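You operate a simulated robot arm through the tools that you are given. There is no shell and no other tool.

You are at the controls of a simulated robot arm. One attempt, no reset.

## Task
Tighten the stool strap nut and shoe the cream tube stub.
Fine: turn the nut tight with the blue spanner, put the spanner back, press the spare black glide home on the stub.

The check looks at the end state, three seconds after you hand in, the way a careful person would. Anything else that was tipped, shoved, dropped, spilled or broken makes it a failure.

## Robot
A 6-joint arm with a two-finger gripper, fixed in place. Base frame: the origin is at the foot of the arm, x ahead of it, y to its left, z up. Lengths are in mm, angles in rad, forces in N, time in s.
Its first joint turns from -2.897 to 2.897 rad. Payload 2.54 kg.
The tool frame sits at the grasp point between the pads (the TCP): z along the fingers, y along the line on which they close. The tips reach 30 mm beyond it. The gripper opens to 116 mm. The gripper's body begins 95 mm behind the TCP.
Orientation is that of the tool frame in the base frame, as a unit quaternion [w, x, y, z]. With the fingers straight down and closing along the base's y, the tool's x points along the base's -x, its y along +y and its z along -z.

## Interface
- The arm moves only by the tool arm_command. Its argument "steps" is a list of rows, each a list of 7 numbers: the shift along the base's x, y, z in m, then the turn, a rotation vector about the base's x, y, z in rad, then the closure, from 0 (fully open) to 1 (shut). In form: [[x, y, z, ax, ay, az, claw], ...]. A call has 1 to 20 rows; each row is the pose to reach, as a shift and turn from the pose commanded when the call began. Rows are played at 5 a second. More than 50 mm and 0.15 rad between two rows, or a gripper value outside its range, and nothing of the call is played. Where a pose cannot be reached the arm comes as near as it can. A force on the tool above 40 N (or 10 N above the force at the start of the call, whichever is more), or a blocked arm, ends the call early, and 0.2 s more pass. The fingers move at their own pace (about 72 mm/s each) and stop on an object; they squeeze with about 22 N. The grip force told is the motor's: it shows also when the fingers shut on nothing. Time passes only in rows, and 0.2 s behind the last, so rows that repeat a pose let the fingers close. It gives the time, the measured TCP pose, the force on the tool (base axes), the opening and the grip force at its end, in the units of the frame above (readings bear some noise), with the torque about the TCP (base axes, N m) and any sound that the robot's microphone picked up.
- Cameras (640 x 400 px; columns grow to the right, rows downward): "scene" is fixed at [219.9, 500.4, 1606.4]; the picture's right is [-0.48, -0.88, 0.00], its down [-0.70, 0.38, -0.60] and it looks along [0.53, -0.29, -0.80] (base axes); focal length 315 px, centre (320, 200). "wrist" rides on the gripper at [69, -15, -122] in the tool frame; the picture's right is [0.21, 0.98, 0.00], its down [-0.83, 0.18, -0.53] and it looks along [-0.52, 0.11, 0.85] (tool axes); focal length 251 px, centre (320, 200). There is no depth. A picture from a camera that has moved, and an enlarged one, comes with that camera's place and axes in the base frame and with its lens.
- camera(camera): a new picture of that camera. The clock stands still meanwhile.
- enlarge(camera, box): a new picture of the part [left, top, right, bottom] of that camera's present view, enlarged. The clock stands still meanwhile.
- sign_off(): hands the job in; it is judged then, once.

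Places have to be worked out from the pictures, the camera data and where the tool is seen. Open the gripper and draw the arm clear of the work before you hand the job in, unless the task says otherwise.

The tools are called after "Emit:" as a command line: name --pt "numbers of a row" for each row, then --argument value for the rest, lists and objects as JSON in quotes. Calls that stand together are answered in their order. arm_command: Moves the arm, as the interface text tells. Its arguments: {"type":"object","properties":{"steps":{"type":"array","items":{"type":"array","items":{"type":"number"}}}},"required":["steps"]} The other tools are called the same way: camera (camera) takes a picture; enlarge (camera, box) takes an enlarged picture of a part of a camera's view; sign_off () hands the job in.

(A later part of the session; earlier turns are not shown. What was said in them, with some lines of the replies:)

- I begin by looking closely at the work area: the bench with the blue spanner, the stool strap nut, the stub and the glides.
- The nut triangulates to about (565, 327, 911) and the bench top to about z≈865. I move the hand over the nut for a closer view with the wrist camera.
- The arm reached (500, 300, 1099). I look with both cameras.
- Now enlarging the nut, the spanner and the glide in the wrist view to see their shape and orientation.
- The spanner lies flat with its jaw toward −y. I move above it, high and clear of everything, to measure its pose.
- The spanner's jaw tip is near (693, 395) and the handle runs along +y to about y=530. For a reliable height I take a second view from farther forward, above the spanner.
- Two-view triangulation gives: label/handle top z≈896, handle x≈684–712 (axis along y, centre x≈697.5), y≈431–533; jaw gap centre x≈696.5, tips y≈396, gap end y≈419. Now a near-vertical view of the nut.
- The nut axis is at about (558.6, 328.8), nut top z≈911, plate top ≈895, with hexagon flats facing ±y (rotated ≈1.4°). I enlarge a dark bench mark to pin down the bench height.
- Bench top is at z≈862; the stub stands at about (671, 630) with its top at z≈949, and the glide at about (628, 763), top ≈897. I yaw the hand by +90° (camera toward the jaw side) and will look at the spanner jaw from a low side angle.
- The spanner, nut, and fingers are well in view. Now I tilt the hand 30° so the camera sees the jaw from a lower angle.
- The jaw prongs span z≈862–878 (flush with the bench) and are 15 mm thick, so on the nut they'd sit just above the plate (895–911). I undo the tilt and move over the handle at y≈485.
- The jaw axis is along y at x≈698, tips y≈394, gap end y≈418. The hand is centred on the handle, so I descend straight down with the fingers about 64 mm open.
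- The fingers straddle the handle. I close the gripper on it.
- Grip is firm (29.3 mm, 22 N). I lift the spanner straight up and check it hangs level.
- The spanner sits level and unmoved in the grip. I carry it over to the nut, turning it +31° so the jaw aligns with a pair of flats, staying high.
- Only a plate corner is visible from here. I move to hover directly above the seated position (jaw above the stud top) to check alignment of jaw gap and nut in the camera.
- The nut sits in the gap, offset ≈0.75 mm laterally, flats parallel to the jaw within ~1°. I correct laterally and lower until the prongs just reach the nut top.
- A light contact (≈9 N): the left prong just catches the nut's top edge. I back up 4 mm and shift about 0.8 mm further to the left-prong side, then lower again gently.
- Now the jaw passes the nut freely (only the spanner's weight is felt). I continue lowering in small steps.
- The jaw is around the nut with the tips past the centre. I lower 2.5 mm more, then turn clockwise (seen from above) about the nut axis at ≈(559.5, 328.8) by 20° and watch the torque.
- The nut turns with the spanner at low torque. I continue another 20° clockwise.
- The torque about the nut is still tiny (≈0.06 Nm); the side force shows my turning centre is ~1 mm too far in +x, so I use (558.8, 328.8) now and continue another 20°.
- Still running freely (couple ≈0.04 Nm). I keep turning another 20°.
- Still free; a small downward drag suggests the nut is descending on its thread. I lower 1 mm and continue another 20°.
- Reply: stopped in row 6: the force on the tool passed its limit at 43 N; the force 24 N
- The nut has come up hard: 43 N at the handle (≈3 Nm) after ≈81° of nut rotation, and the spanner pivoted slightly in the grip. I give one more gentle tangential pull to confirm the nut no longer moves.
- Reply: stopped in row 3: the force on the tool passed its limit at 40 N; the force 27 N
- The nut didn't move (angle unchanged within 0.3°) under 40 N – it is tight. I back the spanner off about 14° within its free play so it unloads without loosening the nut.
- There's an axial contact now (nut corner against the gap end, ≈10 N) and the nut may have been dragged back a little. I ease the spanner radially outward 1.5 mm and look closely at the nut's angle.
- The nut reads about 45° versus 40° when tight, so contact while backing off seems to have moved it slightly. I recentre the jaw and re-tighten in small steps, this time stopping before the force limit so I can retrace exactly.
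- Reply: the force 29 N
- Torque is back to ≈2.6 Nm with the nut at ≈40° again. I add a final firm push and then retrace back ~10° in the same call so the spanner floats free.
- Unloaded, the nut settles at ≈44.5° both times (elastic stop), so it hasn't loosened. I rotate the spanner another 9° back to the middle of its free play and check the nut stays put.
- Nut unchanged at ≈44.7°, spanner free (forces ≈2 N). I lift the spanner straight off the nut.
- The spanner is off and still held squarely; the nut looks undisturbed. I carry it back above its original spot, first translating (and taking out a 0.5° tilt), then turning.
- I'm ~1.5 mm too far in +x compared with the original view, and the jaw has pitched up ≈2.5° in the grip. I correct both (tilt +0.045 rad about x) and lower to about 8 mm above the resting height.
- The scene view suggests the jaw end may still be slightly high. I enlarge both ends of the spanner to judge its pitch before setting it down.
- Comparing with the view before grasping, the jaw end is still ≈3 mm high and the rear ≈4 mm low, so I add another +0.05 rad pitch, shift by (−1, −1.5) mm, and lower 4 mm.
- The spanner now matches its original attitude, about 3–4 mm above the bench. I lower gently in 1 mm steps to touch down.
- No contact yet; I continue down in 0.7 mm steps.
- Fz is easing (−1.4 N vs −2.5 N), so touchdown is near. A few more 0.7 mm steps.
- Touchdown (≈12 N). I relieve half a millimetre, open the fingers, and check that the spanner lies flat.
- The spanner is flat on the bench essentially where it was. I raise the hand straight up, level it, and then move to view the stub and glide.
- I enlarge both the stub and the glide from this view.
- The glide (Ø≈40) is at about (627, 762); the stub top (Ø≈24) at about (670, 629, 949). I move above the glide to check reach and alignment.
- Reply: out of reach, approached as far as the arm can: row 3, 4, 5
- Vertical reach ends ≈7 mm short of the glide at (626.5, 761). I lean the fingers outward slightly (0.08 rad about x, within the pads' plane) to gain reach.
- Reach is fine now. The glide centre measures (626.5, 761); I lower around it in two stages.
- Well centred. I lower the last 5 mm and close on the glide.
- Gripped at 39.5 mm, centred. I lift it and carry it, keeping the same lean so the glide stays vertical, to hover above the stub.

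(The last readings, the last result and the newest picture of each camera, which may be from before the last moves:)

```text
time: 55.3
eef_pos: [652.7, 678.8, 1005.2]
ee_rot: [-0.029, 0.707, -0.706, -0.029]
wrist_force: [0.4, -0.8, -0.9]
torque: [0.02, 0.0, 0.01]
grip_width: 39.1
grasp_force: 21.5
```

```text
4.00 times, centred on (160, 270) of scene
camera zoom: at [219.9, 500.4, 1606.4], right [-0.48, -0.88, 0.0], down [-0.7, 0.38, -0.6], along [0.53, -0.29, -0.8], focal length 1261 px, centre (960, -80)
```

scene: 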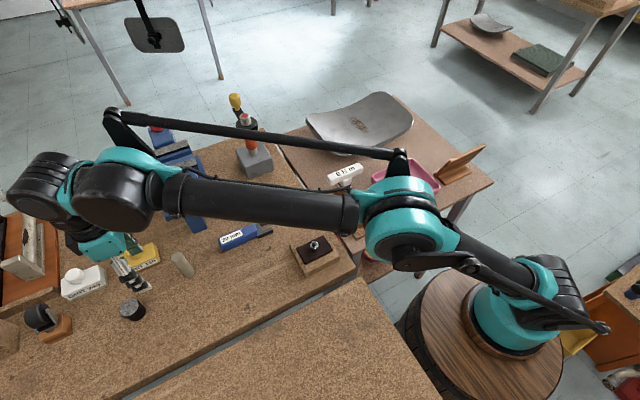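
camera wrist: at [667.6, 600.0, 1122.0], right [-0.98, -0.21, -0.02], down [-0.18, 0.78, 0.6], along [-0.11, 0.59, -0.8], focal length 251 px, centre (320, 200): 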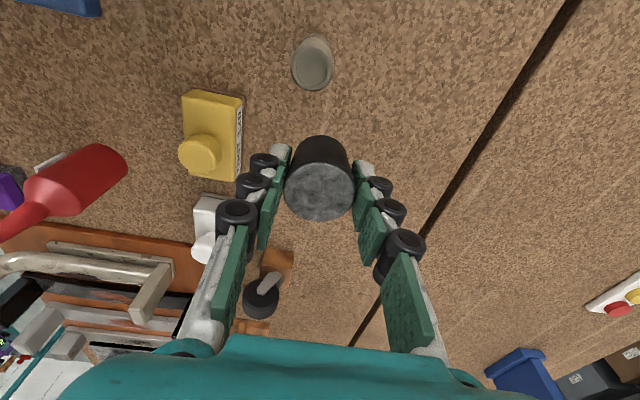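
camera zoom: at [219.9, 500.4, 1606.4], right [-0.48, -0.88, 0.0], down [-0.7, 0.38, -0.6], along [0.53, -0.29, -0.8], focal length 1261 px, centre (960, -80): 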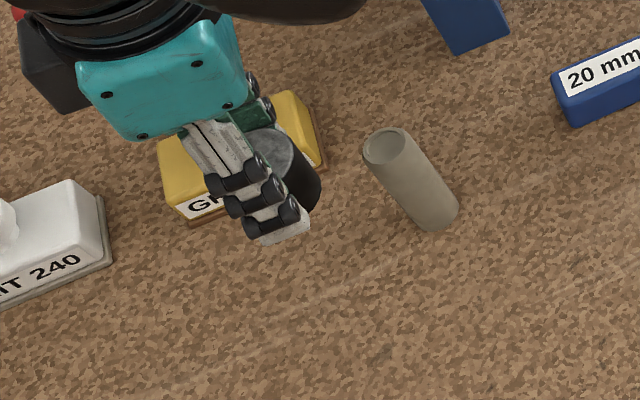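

Both the stub and the held glide are in view. I enlarge to measure their relative offset.

Emit:
enlarge --camera "wrist" --box '[260, 20, 380, 110]'

Emit:
enlarge --camera "wrist" --box '[250, 110, 390, 240]'

```text
4.44 times, centred on (320, 65) of wrist
camera zoom: at [667.6, 600.0, 1122.0], right [-0.98, -0.21, -0.02], down [-0.18, 0.78, 0.6], along [-0.11, 0.59, -0.8], focal length 1118 px, centre (320, 800)
```

zoom: 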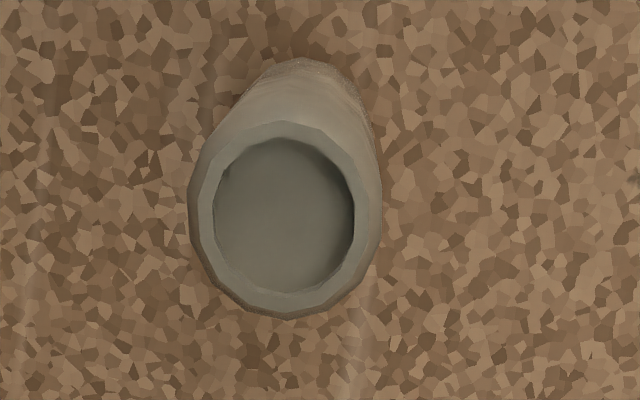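

```text
3.08 times, centred on (320, 175) of wrist
camera zoom: at [667.6, 600.0, 1122.0], right [-0.98, -0.21, -0.02], down [-0.18, 0.78, 0.6], along [-0.11, 0.59, -0.8], focal length 774 px, centre (320, 277)
```

zoom: 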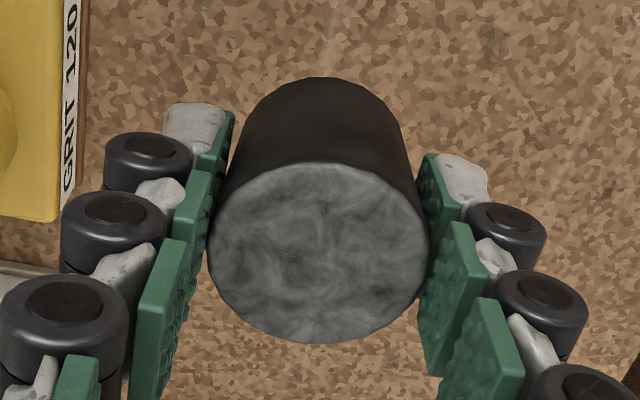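

Stub top triangulates to (669.6, 628.3, 950); the glide axis needs a shift of (+17.1, −52.4) mm. I move over it and lower to about 5 mm above the stub for a check.

Emit:
arm_command --pt "0.0085 -0.0262 0 0 0 0 1" --pt "0.0171 -0.0524 0 0 0 0 1" --pt "0.0171 -0.0524 -0.008 0 0 0 1" --pt "0.0171 -0.0524 -0.014 0 0 0 1" --pt "0.0171 -0.0524 -0.014 0 0 0 1"

Emit:
enlarge --camera "wrist" --box '[240, 80, 400, 240]'

Emit:
enlarge --camera "scene" --box '[120, 210, 240, 300]'

```text
time: 56.5
eef_pos: [669.3, 627.4, 990.6]
ee_rot: [-0.028, 0.707, -0.706, -0.029]
wrist_force: [-0.4, 1.1, -0.8]
torque: [-0.01, -0.01, 0.01]
grip_width: 39.2
grasp_force: 22.3
```

```text
2.50 times, centred on (320, 160) of wrist
camera zoom: at [684.3, 548.6, 1108.0], right [-0.98, -0.21, -0.02], down [-0.18, 0.78, 0.6], along [-0.11, 0.59, -0.8], focal length 629 px, centre (320, 300)
```

zoom: 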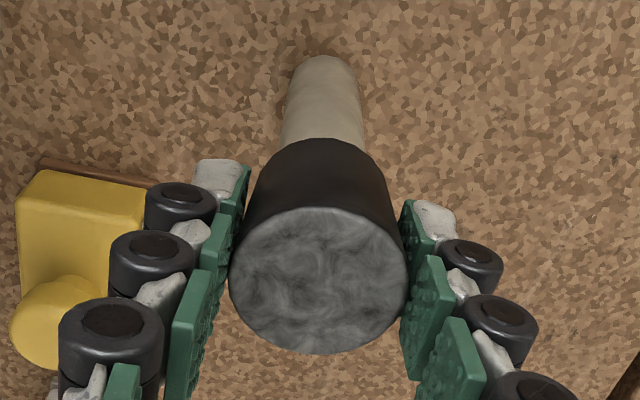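

```text
4.44 times, centred on (180, 255) of scene
camera zoom: at [219.9, 500.4, 1606.4], right [-0.48, -0.88, 0.0], down [-0.7, 0.38, -0.6], along [0.53, -0.29, -0.8], focal length 1402 px, centre (942, -44)
```

zoom: 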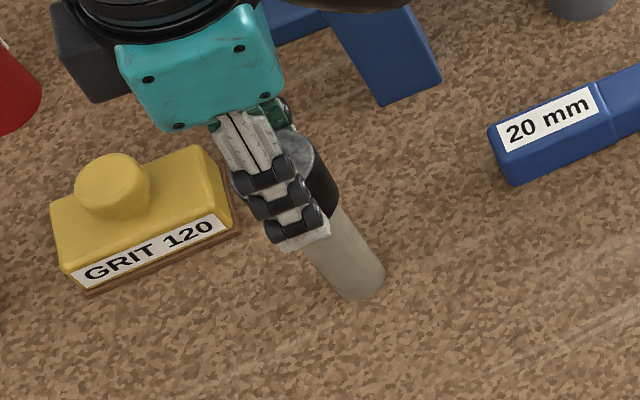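

The x alignment looks exact in the wrist view. I check the y alignment more closely with the scene camera.

Emit:
enlarge --camera "scene" --box '[165, 230, 213, 278]'

Emit:
enlarge --camera "wrist" --box '[280, 80, 360, 160]'

```text
8.33 times, centred on (189, 254) of scene
camera zoom: at [219.9, 500.4, 1606.4], right [-0.48, -0.88, 0.0], down [-0.7, 0.38, -0.6], along [0.53, -0.29, -0.8], focal length 2628 px, centre (1412, -250)
```

zoom: 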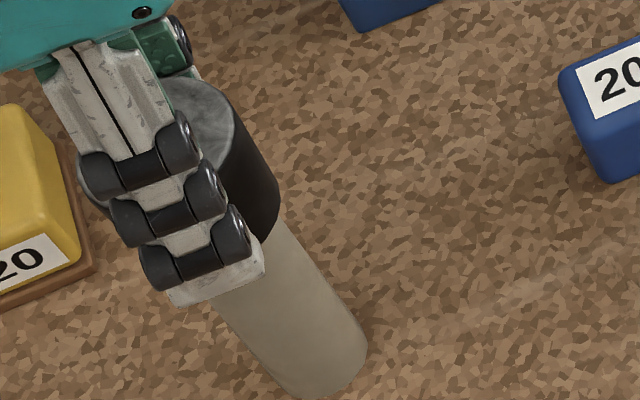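

```text
5.00 times, centred on (320, 120) of wrist
camera zoom: at [684.3, 548.6, 1108.0], right [-0.98, -0.21, -0.02], down [-0.18, 0.78, 0.6], along [-0.11, 0.59, -0.8], focal length 1257 px, centre (320, 600)
```

zoom: 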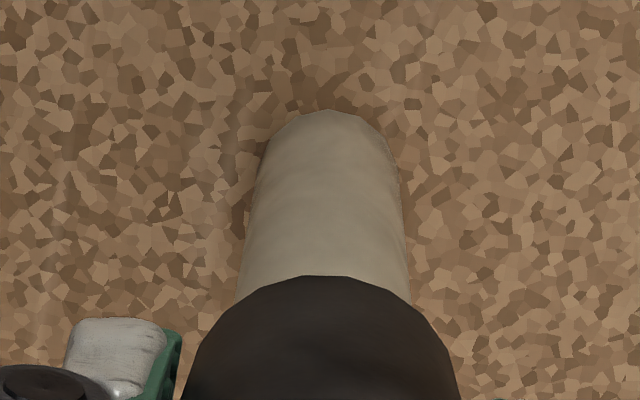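

Alignment is within about 0.7 mm; I nudge −0.6 mm in y and lower slowly, watching the force as the stub should enter the cavity.

Emit:
arm_command --pt "0 -0.0006 -0.001 0 0 0 1" --pt "0 -0.0006 -0.0025 0 0 0 1" --pt "0 -0.0006 -0.004 0 0 0 1" --pt "0 -0.0006 -0.0055 0 0 0 1" --pt "0 -0.0006 -0.007 0 0 0 1" --pt "0 -0.0006 -0.007 0 0 0 1"

Emit:
enlarge --camera "wrist" --box '[280, 80, 360, 160]'

```text
time: 57.9
eef_pos: [669.7, 626.7, 983.0]
ee_rot: [0.028, -0.707, 0.707, 0.029]
wrist_force: [0.7, 0.2, -0.7]
torque: [0.01, 0.01, 0.0]
grip_width: 39.6
grasp_force: 21.9
```

```text
5.00 times, centred on (320, 120) of wrist
camera zoom: at [684.0, 547.6, 1101.3], right [-0.98, -0.21, -0.02], down [-0.18, 0.78, 0.6], along [-0.11, 0.59, -0.8], focal length 1257 px, centre (320, 600)
```

zoom: 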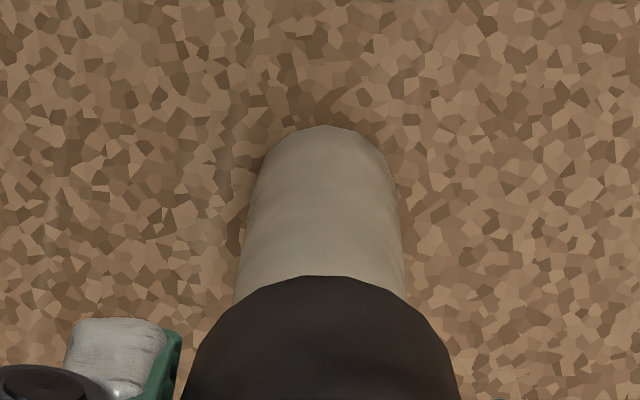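

No contact yet. I continue lowering in 1 mm steps.

Emit:
arm_command --pt "0 0 -0.001 0 0 0 1" --pt "0 0 -0.002 0 0 0 1" --pt "0 0 -0.003 0 0 0 1" --pt "0 0 -0.004 0 0 0 1" --pt "0 0 -0.004 0 0 0 1"

```text
time: 59.1
eef_pos: [669.4, 627.5, 980.6]
ee_rot: [0.029, -0.706, 0.707, 0.029]
wrist_force: [-1.0, 0.2, -0.2]
torque: [-0.01, 0.01, -0.04]
grip_width: 39.1
grasp_force: 21.9
```

Still free at z≈980 (glide bottom ≈ 943, below the stub top), so it appears to be entering. I continue.

Emit:
arm_command --pt "0 0 -0.001 0 0 0 1" --pt "0 0 -0.002 0 0 0 1" --pt "0 0 -0.003 0 0 0 1" --pt "0 0 -0.004 0 0 0 1" --pt "0 0 -0.005 0 0 0 1" --pt "0 0 -0.005 0 0 0 1"

Emit:
enlarge --camera "wrist" --box '[240, 80, 400, 240]'

Emit:
enlarge --camera "scene" --box '[165, 230, 213, 278]'

```text
time: 60.5
eef_pos: [669.2, 626.8, 975.6]
ee_rot: [-0.029, 0.707, -0.706, -0.028]
wrist_force: [-0.5, 6.3, 1.2]
torque: [0.24, -0.03, 0.03]
grip_width: 39.5
grasp_force: 21.8
```

```text
2.50 times, centred on (320, 160) of wrist
camera zoom: at [683.9, 548.0, 1092.4], right [-0.98, -0.21, -0.02], down [-0.18, 0.78, 0.6], along [-0.11, 0.59, -0.8], focal length 629 px, centre (320, 300)
```

zoom: 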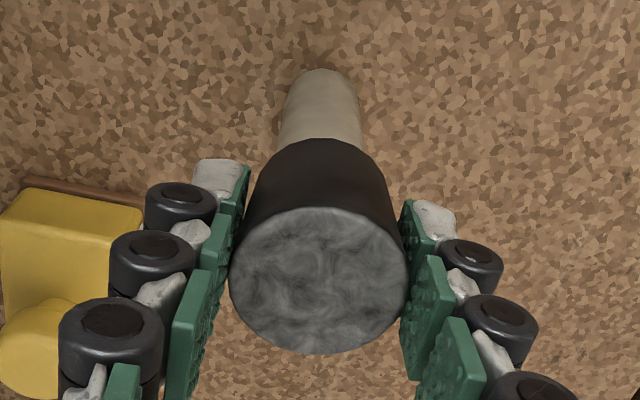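

```text
8.33 times, centred on (189, 254) of scene
camera zoom: at [219.9, 500.4, 1606.4], right [-0.48, -0.88, 0.0], down [-0.7, 0.38, -0.6], along [0.53, -0.29, -0.8], focal length 2628 px, centre (1412, -250)
```

zoom: 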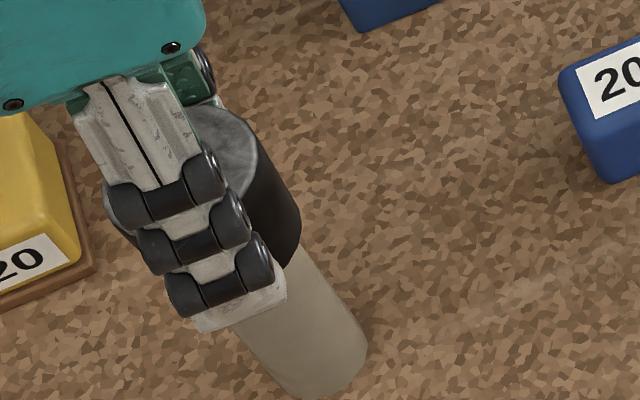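

The stub is inside the cavity and pushes the glide toward +y (6 N side force). I ease +0.8 mm in y to recentre, without moving down.

Emit:
arm_command --pt "0 0.0004 0 0 0 0 1" --pt "0 0.0008 0 0 0 0 1" --pt "0 0.0008 0 0 0 0 1"

```text
time: 61.3
eef_pos: [669.9, 627.7, 975.7]
ee_rot: [0.027, -0.706, 0.707, 0.027]
wrist_force: [0.2, 0.3, -0.3]
torque: [0.01, 0.01, 0.0]
grip_width: 39.6
grasp_force: 22.0
```

Side force is gone. I continue lowering in 1 mm steps.

Emit:
arm_command --pt "0 0 -0.001 0 0 0 1" --pt "0 0 -0.002 0 0 0 1" --pt "0 0 -0.003 0 0 0 1" --pt "0 0 -0.004 0 0 0 1" --pt "0 0 -0.004 0 0 0 1"

```text
time: 62.5
eef_pos: [669.1, 627.6, 972.4]
ee_rot: [-0.028, 0.707, -0.706, -0.029]
wrist_force: [-0.2, -0.4, -0.4]
torque: [-0.02, 0.02, 0.03]
grip_width: 39.4
grasp_force: 22.7
```

Free; continuing 4 mm more.

Emit:
arm_command --pt "0 0 -0.001 0 0 0 1" --pt "0 0 -0.002 0 0 0 1" --pt "0 0 -0.003 0 0 0 1" --pt "0 0 -0.004 0 0 0 1" --pt "0 0 -0.004 0 0 0 1"

Emit:
enlarge --camera "scene" --box '[165, 230, 213, 278]'

```text
time: 63.7
eef_pos: [669.8, 627.1, 966.9]
ee_rot: [-0.028, 0.707, -0.706, -0.028]
wrist_force: [0.2, -0.1, 0.2]
torque: [0.01, -0.03, 0.01]
grip_width: 39.4
grasp_force: 21.7
```

```text
8.33 times, centred on (189, 254) of scene
camera zoom: at [219.9, 500.4, 1606.4], right [-0.48, -0.88, 0.0], down [-0.7, 0.38, -0.6], along [0.53, -0.29, -0.8], focal length 2628 px, centre (1412, -250)
```

zoom: 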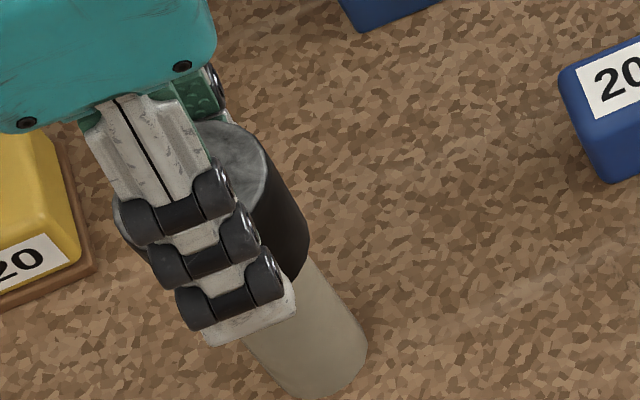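

Still sliding freely; continuing in 1 mm steps toward the cavity bottom.

Emit:
arm_command --pt "0 0 -0.001 0 0 0 1" --pt "0 0 -0.002 0 0 0 1" --pt "0 0 -0.003 0 0 0 1" --pt "0 0 -0.004 0 0 0 1" --pt "0 0 -0.004 0 0 0 1"

```text
time: 64.9
eef_pos: [669.5, 628.1, 964.0]
ee_rot: [-0.029, 0.707, -0.706, -0.029]
wrist_force: [0.3, 0.3, 3.8]
torque: [-0.03, -0.01, -0.01]
grip_width: 39.5
grasp_force: 22.3
```

Fz is rising (≈+4 N): resistance begins. I press on in small steps.

Emit:
arm_command --pt "0 0 -0.001 0 0 0 1" --pt "0 0 -0.002 0 0 0 1" --pt "0 0 -0.003 0 0 0 1" --pt "0 0 -0.003 0 0 0 1"

Emit:
enlarge --camera "wrist" --box '[240, 80, 400, 240]'

Emit:
enlarge --camera "scene" --box '[165, 230, 213, 278]'

```text
time: 65.9
eef_pos: [669.1, 626.6, 961.0]
ee_rot: [-0.028, 0.707, -0.706, -0.028]
wrist_force: [0.9, -0.6, 5.1]
torque: [0.0, -0.01, 0.02]
grip_width: 39.3
grasp_force: 22.3
```

```text
2.50 times, centred on (320, 160) of wrist
camera zoom: at [684.1, 548.2, 1077.7], right [-0.98, -0.21, -0.02], down [-0.18, 0.78, 0.6], along [-0.11, 0.59, -0.8], focal length 629 px, centre (320, 300)
```

zoom: 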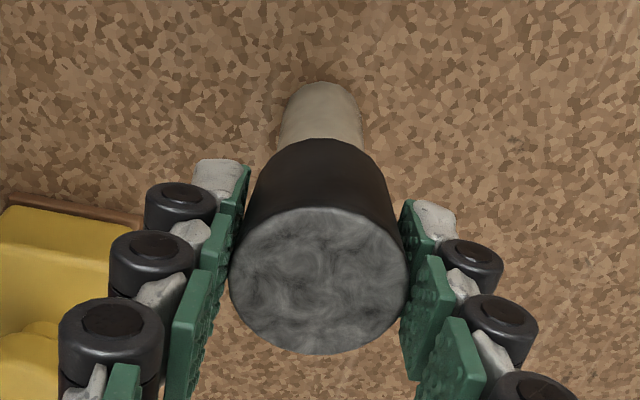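

```text
8.33 times, centred on (189, 254) of scene
camera zoom: at [219.9, 500.4, 1606.4], right [-0.48, -0.88, 0.0], down [-0.7, 0.38, -0.6], along [0.53, -0.29, -0.8], focal length 2628 px, centre (1412, -250)
```

zoom: 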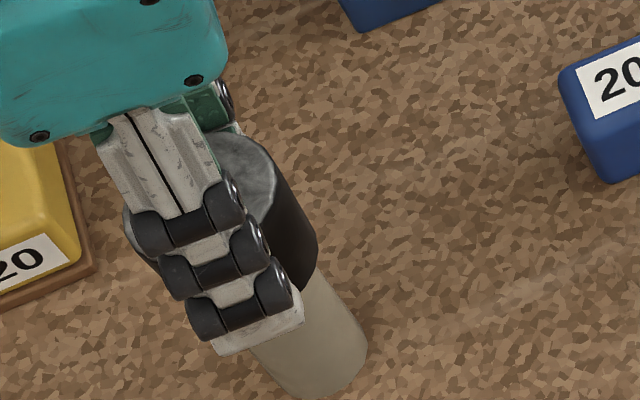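

It keeps going down with ≈6 N friction. I press further, letting the force tell when it bottoms out.

Emit:
arm_command --pt "0 0 -0.001 0 0 0 1" --pt "0 0 -0.002 0 0 0 1" --pt "0 0 -0.003 0 0 0 1" --pt "0 0 -0.003 0 0 0 1"

```text
time: 66.9
eef_pos: [669.9, 628.3, 957.3]
ee_rot: [0.028, -0.706, 0.707, 0.028]
wrist_force: [0.5, 0.1, 8.0]
torque: [0.01, 0.04, -0.01]
grip_width: 39.5
grasp_force: 21.5
```

Fz 8 N and rising slowly; continuing.

Emit:
arm_command --pt "0 0 -0.001 0 0 0 1" --pt "0 0 -0.002 0 0 0 1" --pt "0 0 -0.003 0 0 0 1" --pt "0 0 -0.003 0 0 0 1"

Emit:
enlarge --camera "wrist" --box '[240, 80, 400, 240]'

Emit:
enlarge --camera "scene" --box '[165, 230, 213, 278]'

```text
time: 67.9
eef_pos: [668.3, 628.3, 954.8]
ee_rot: [-0.029, 0.707, -0.706, -0.029]
wrist_force: [0.4, 0.0, -0.1]
torque: [0.0, 0.0, -0.01]
grip_width: 39.7
grasp_force: 22.2
```

```text
2.50 times, centred on (320, 160) of wrist
camera zoom: at [684.1, 548.6, 1071.2], right [-0.98, -0.21, -0.02], down [-0.18, 0.78, 0.6], along [-0.11, 0.59, -0.8], focal length 629 px, centre (320, 300)
```

zoom: 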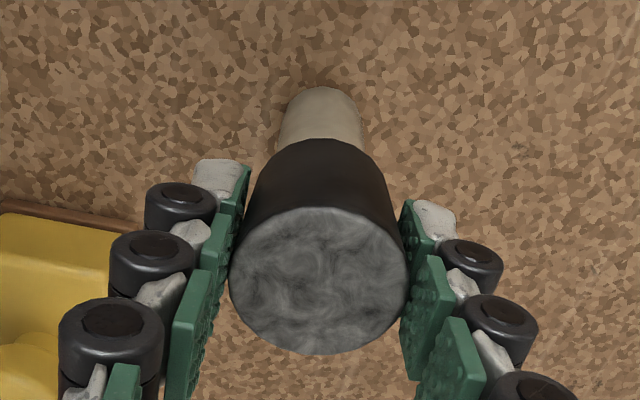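

```text
8.33 times, centred on (189, 254) of scene
camera zoom: at [219.9, 500.4, 1606.4], right [-0.48, -0.88, 0.0], down [-0.7, 0.38, -0.6], along [0.53, -0.29, -0.8], focal length 2628 px, centre (1412, -250)
```

zoom: 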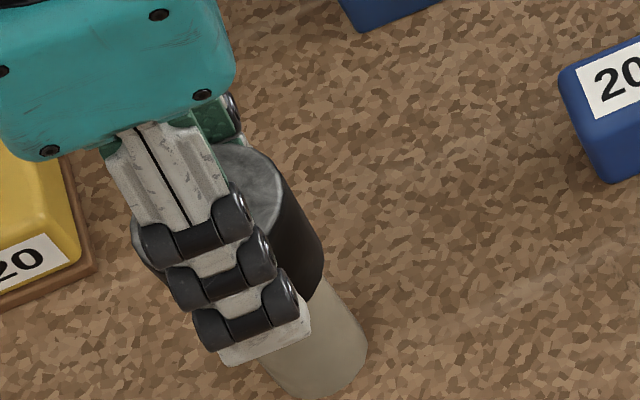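

The force rose to ≈9 N and then vanished, like passing a detent. I press another 2 mm to see whether it has bottomed.

Emit:
arm_command --pt "0 0 -0.0007 0 0 0 1" --pt "0 0 -0.0014 0 0 0 1" --pt "0 0 -0.002 0 0 0 1" --pt "0 0 -0.002 0 0 0 1"

```text
time: 68.9
eef_pos: [668.7, 628.4, 953.7]
ee_rot: [0.029, -0.706, 0.707, 0.027]
wrist_force: [4.6, 3.1, 22.8]
torque: [-0.01, -0.01, -0.02]
grip_width: 39.2
grasp_force: 21.7
```

A firm stop: 23 N at z≈953.5, so the glide has bottomed on the stub. One more firm millimetre to be sure it's home.

Emit:
arm_command --pt "0 0 -0.0005 0 0 0 1" --pt "0 0 -0.001 0 0 0 1" --pt "0 0 -0.001 0 0 0 1"

Emit:
enlarge --camera "wrist" --box '[240, 80, 400, 240]'

Emit:
enlarge --camera "scene" --box '[165, 230, 213, 278]'

```text
time: 69.7
eef_pos: [668.7, 625.9, 951.6]
ee_rot: [0.029, -0.706, 0.707, 0.028]
wrist_force: [4.8, 3.2, 36.7]
torque: [0.11, -0.14, 0.0]
grip_width: 39.5
grasp_force: 22.6
```

```text
2.50 times, centred on (320, 160) of wrist
camera zoom: at [683.1, 547.9, 1069.5], right [-0.98, -0.21, -0.02], down [-0.18, 0.78, 0.6], along [-0.11, 0.59, -0.8], focal length 629 px, centre (320, 300)
```

zoom: 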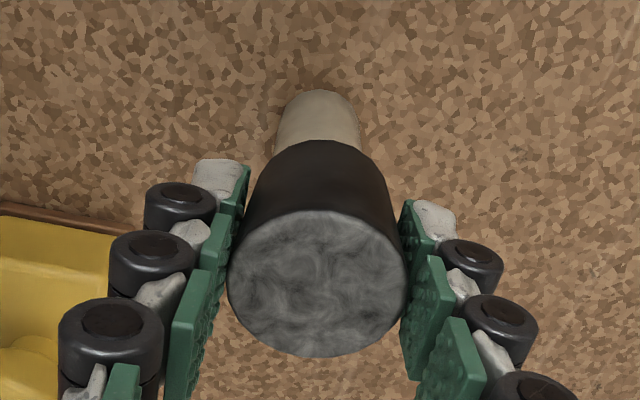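

```text
8.33 times, centred on (189, 254) of scene
camera zoom: at [219.9, 500.4, 1606.4], right [-0.48, -0.88, 0.0], down [-0.7, 0.38, -0.6], along [0.53, -0.29, -0.8], focal length 2628 px, centre (1412, -250)
```

zoom: 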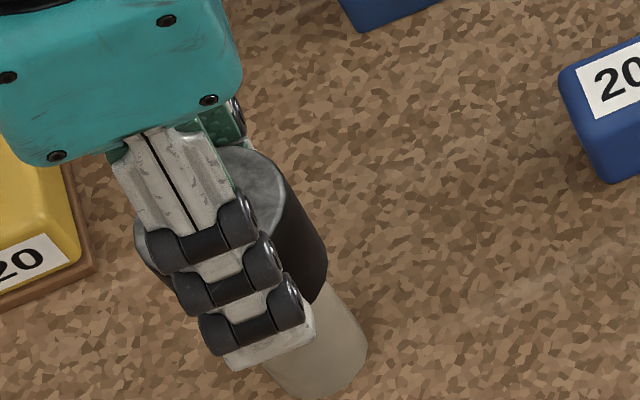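

36 N against a hard stop – the glide is home. I relieve the push by 1.5 mm and open the fingers.

Emit:
arm_command --pt "0 0 0.0008 0 0 0 1" --pt "0 0 0.0015 0 0 0 1" --pt "0 0 0.0015 0 0 0 0.62" --pt "0 0 0.0015 0 0 0 0.5" --pt "0 0 0.0015 0 0 0 0.35" --pt "0 0 0.0015 0 0 0 0.3" --pt "0 0 0.0015 0 0 0 0.3"

Emit:
camera --camera "wrist"

Emit:
enlarge --camera "scene" --box '[165, 230, 213, 278]'

```text
time: 71.3
eef_pos: [669.4, 628.6, 953.6]
ee_rot: [-0.028, 0.707, -0.706, -0.028]
wrist_force: [0.5, 0.3, 0.9]
torque: [0.01, 0.02, 0.0]
grip_width: 81.4
grasp_force: 0.1
```

```text
taken
camera wrist: at [683.9, 548.4, 1069.8], right [-0.98, -0.21, -0.02], down [-0.18, 0.78, 0.6], along [-0.11, 0.59, -0.8], focal length 251 px, centre (320, 200)
```

wrist: 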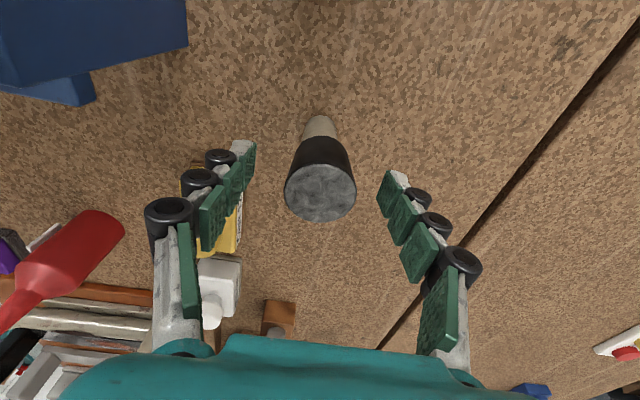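

```text
8.33 times, centred on (189, 254) of scene
camera zoom: at [219.9, 500.4, 1606.4], right [-0.48, -0.88, 0.0], down [-0.7, 0.38, -0.6], along [0.53, -0.29, -0.8], focal length 2628 px, centre (1412, -250)
```

zoom: 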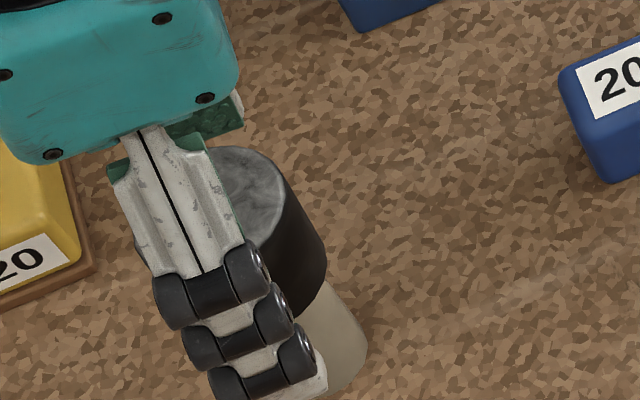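

The glide stays put on the stub. I raise the hand straight up and level it, then look at the result.

Emit:
arm_command --pt "0 0 0.02 0 0 0 0.3" --pt "0 0 0.05 0 0 0 0.3" --pt "0 0 0.08 -0.04 0 0 0.3" --pt "-0.01 -0.03 0.1 -0.08 0 0 0.3" --pt "-0.02 -0.06 0.11 -0.08 0 0 0.3" --pt "-0.02 -0.06 0.11 -0.08 0 0 0.3"

Emit:
camera --camera "wrist"

Emit:
camera --camera "scene"

Emit:
enlarge --camera "scene" --box '[150, 220, 230, 290]'

```text
time: 72.7
eef_pos: [648.5, 567.0, 1062.8]
ee_rot: [0.0, -0.707, 0.707, 0.0]
wrist_force: [0.6, -0.2, 0.4]
torque: [0.04, 0.01, 0.01]
grip_width: 81.6
grasp_force: 0.1
```

```text
taken
camera wrist: at [663.2, 496.9, 1186.9], right [-0.98, -0.21, 0.0], down [-0.18, 0.83, 0.53], along [-0.11, 0.52, -0.85], focal length 251 px, centre (320, 200)
```

wrist: 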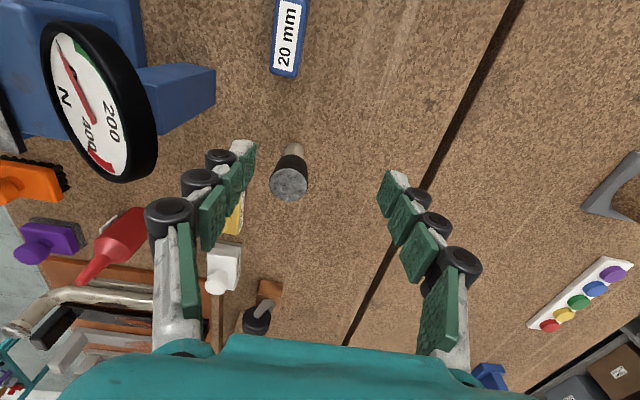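

```text
taken
```

scene: 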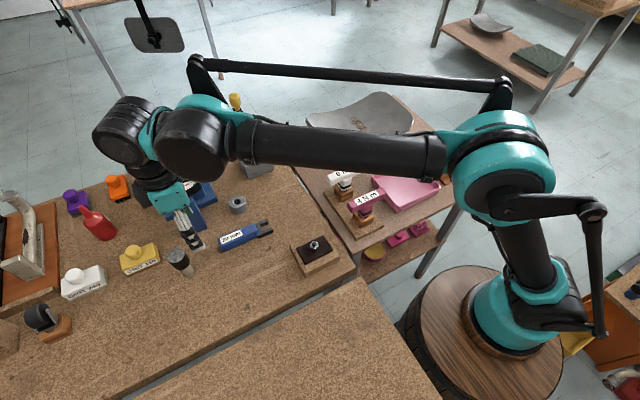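

```text
5.71 times, centred on (190, 255) of scene
camera zoom: at [219.9, 500.4, 1606.4], right [-0.48, -0.88, 0.0], down [-0.7, 0.38, -0.6], along [0.53, -0.29, -0.8], focal length 1802 px, centre (1063, -114)
```

zoom: 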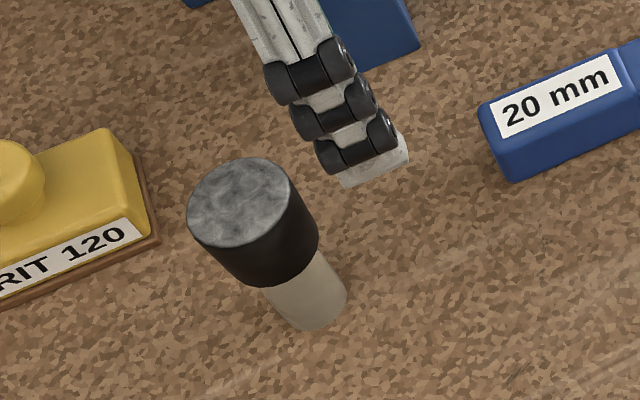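

The glide sits upright and home on the stub, and the spanner is back in its place. I go look at the nut from above to confirm its final state.

Emit:
arm_command --pt "-0.017 -0.031 0 0 0 0 0.3" --pt "-0.0345 -0.0627 0 0 0 0 0.3" --pt "-0.052 -0.094 -0.01 0 0 0 0.3" --pt "-0.069 -0.1253 -0.02 0 0 0 0.3" --pt "-0.086 -0.157 -0.035 0 0 0 0.3" --pt "-0.1035 -0.188 -0.045 0 0 0 0.3" --pt "-0.1035 -0.188 -0.045 0 0 0 0.3"

Emit:
enlarge --camera "wrist" --box '[240, 0, 400, 120]'

Emit:
enlarge --camera "scene" --box '[200, 190, 300, 260]'

```text
time: 74.3
eef_pos: [545.9, 380.4, 1017.0]
ee_rot: [0.0, -0.706, 0.708, 0.0]
wrist_force: [0.1, -0.2, 0.3]
torque: [0.02, -0.02, 0.0]
grip_width: 81.5
grasp_force: 0.1
```

```text
3.33 times, centred on (320, 60) of wrist
camera zoom: at [560.4, 310.1, 1140.5], right [-0.98, -0.21, 0.0], down [-0.18, 0.83, 0.53], along [-0.11, 0.52, -0.85], focal length 838 px, centre (320, 667)
```

zoom: 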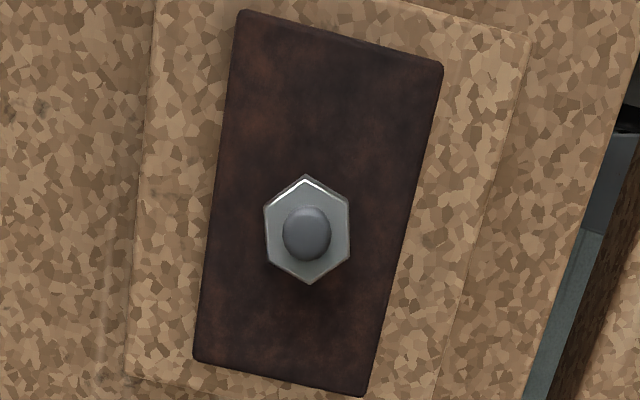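

```text
5.71 times, centred on (250, 225) of scene
camera zoom: at [219.9, 500.4, 1606.4], right [-0.48, -0.88, 0.0], down [-0.7, 0.38, -0.6], along [0.53, -0.29, -0.8], focal length 1802 px, centre (720, 57)
```

zoom: 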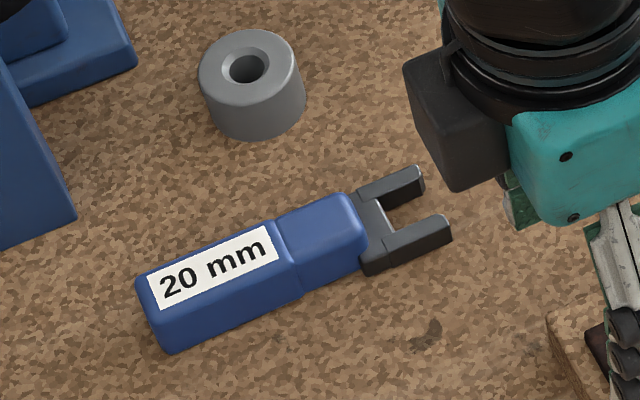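

Nut still at its tight angle (≈43–44°), plate square, and the spanner lies flat in its place. I open the gripper fully and draw the arm up and back to its starting pose.

Emit:
arm_command --pt "-0.005 -0.01 0.03 0 0 -0.13 0.2" --pt "-0.02 -0.03 0.06 0 0 -0.26 0.1" --pt "-0.035 -0.05 0.085 0 0 -0.39 0" --pt "-0.05 -0.07 0.11 0 0 -0.52 0" --pt "-0.067 -0.09 0.13 0 0 -0.65 0" --pt "-0.083 -0.11 0.15 0 0 -0.78 0" --pt "-0.1 -0.13 0.17 0 0 -0.91 0" --pt "-0.117 -0.148 0.19 0 0 -1.04 0" --pt "-0.133 -0.165 0.205 0 0 -1.17 0" --pt "-0.15 -0.18 0.215 0 0 -1.3 0" --pt "-0.165 -0.195 0.225 0 0 -1.43 0" --pt "-0.178 -0.208 0.233 0 0 -1.57 0" --pt "-0.178 -0.208 0.233 0 0 -1.57 0"

Emit:
camera --camera "scene"

Emit:
enlarge --camera "scene" --box '[150, 180, 350, 300]'

Emit:
enlarge --camera "scene" --box '[200, 180, 360, 280]'

```text
time: 77.1
eef_pos: [368.0, 170.9, 1251.6]
ee_rot: [-0.001, 0.0, 1.0, 0.0]
wrist_force: [-0.4, -0.1, 0.4]
torque: [0.01, 0.01, 0.0]
grip_width: 116.0
grasp_force: 0.0
```

```text
taken
```

scene: 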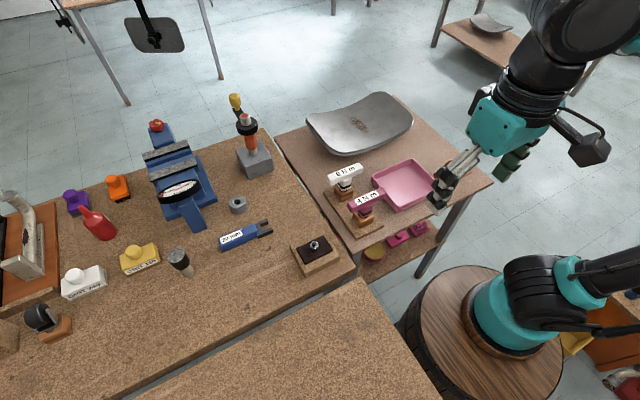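

```text
3.20 times, centred on (250, 240) of scene
camera zoom: at [219.9, 500.4, 1606.4], right [-0.48, -0.88, 0.0], down [-0.7, 0.38, -0.6], along [0.53, -0.29, -0.8], focal length 1009 px, centre (544, 72)
```

zoom: 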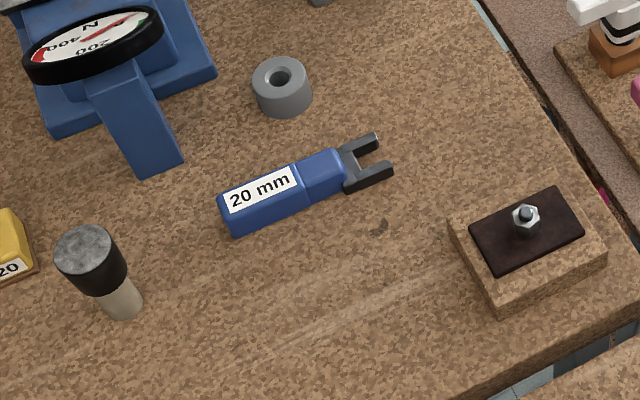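

```text
4.00 times, centred on (280, 230) of scene
camera zoom: at [219.9, 500.4, 1606.4], right [-0.48, -0.88, 0.0], down [-0.7, 0.38, -0.6], along [0.53, -0.29, -0.8], focal length 1261 px, centre (480, 80)
```

zoom: 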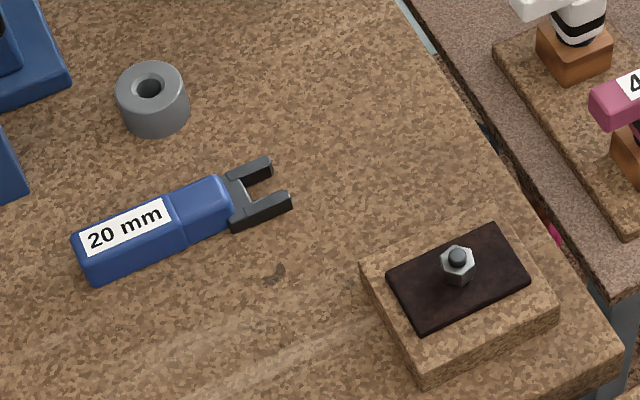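

Everything is in order: nut turned hard against its stop, spanner back in its place, glide home on the stub, nothing else disturbed, and the arm parked clear with the gripper open. I hand the job in.

Emit:
sign_off

```text
The job is handed in.
```

The nut is tightened, the blue spanner is back in its place, and the black glide is pressed home on the cream stub. The job is handed in; I don't have the check's result.

- **Nut:** It turned about 77–79° and came up hard. Two pulls with the spanner reached about 40 N at the handle, roughly 3 Nm. Under load it went about 4° further and sprang back when released, and it has stayed at that resting angle since. I don't know what torque the check expects, so "tight" here means hard against its stop at that force.
- **Spanner:** It lies flat and pointing as before, with its rear end about 5 mm off its original spot. It pitched slightly in the grip while tightening, so I levelled it before setting it down.
- **Glide:** It slid down over the stub, passed what felt like a detent, then bottomed out. I pressed it to about 37 N with no further movement, and it stayed upright when released.

The final picture shows nothing else on the benches disturbed. The arm is back at its starting pose with the gripper open.
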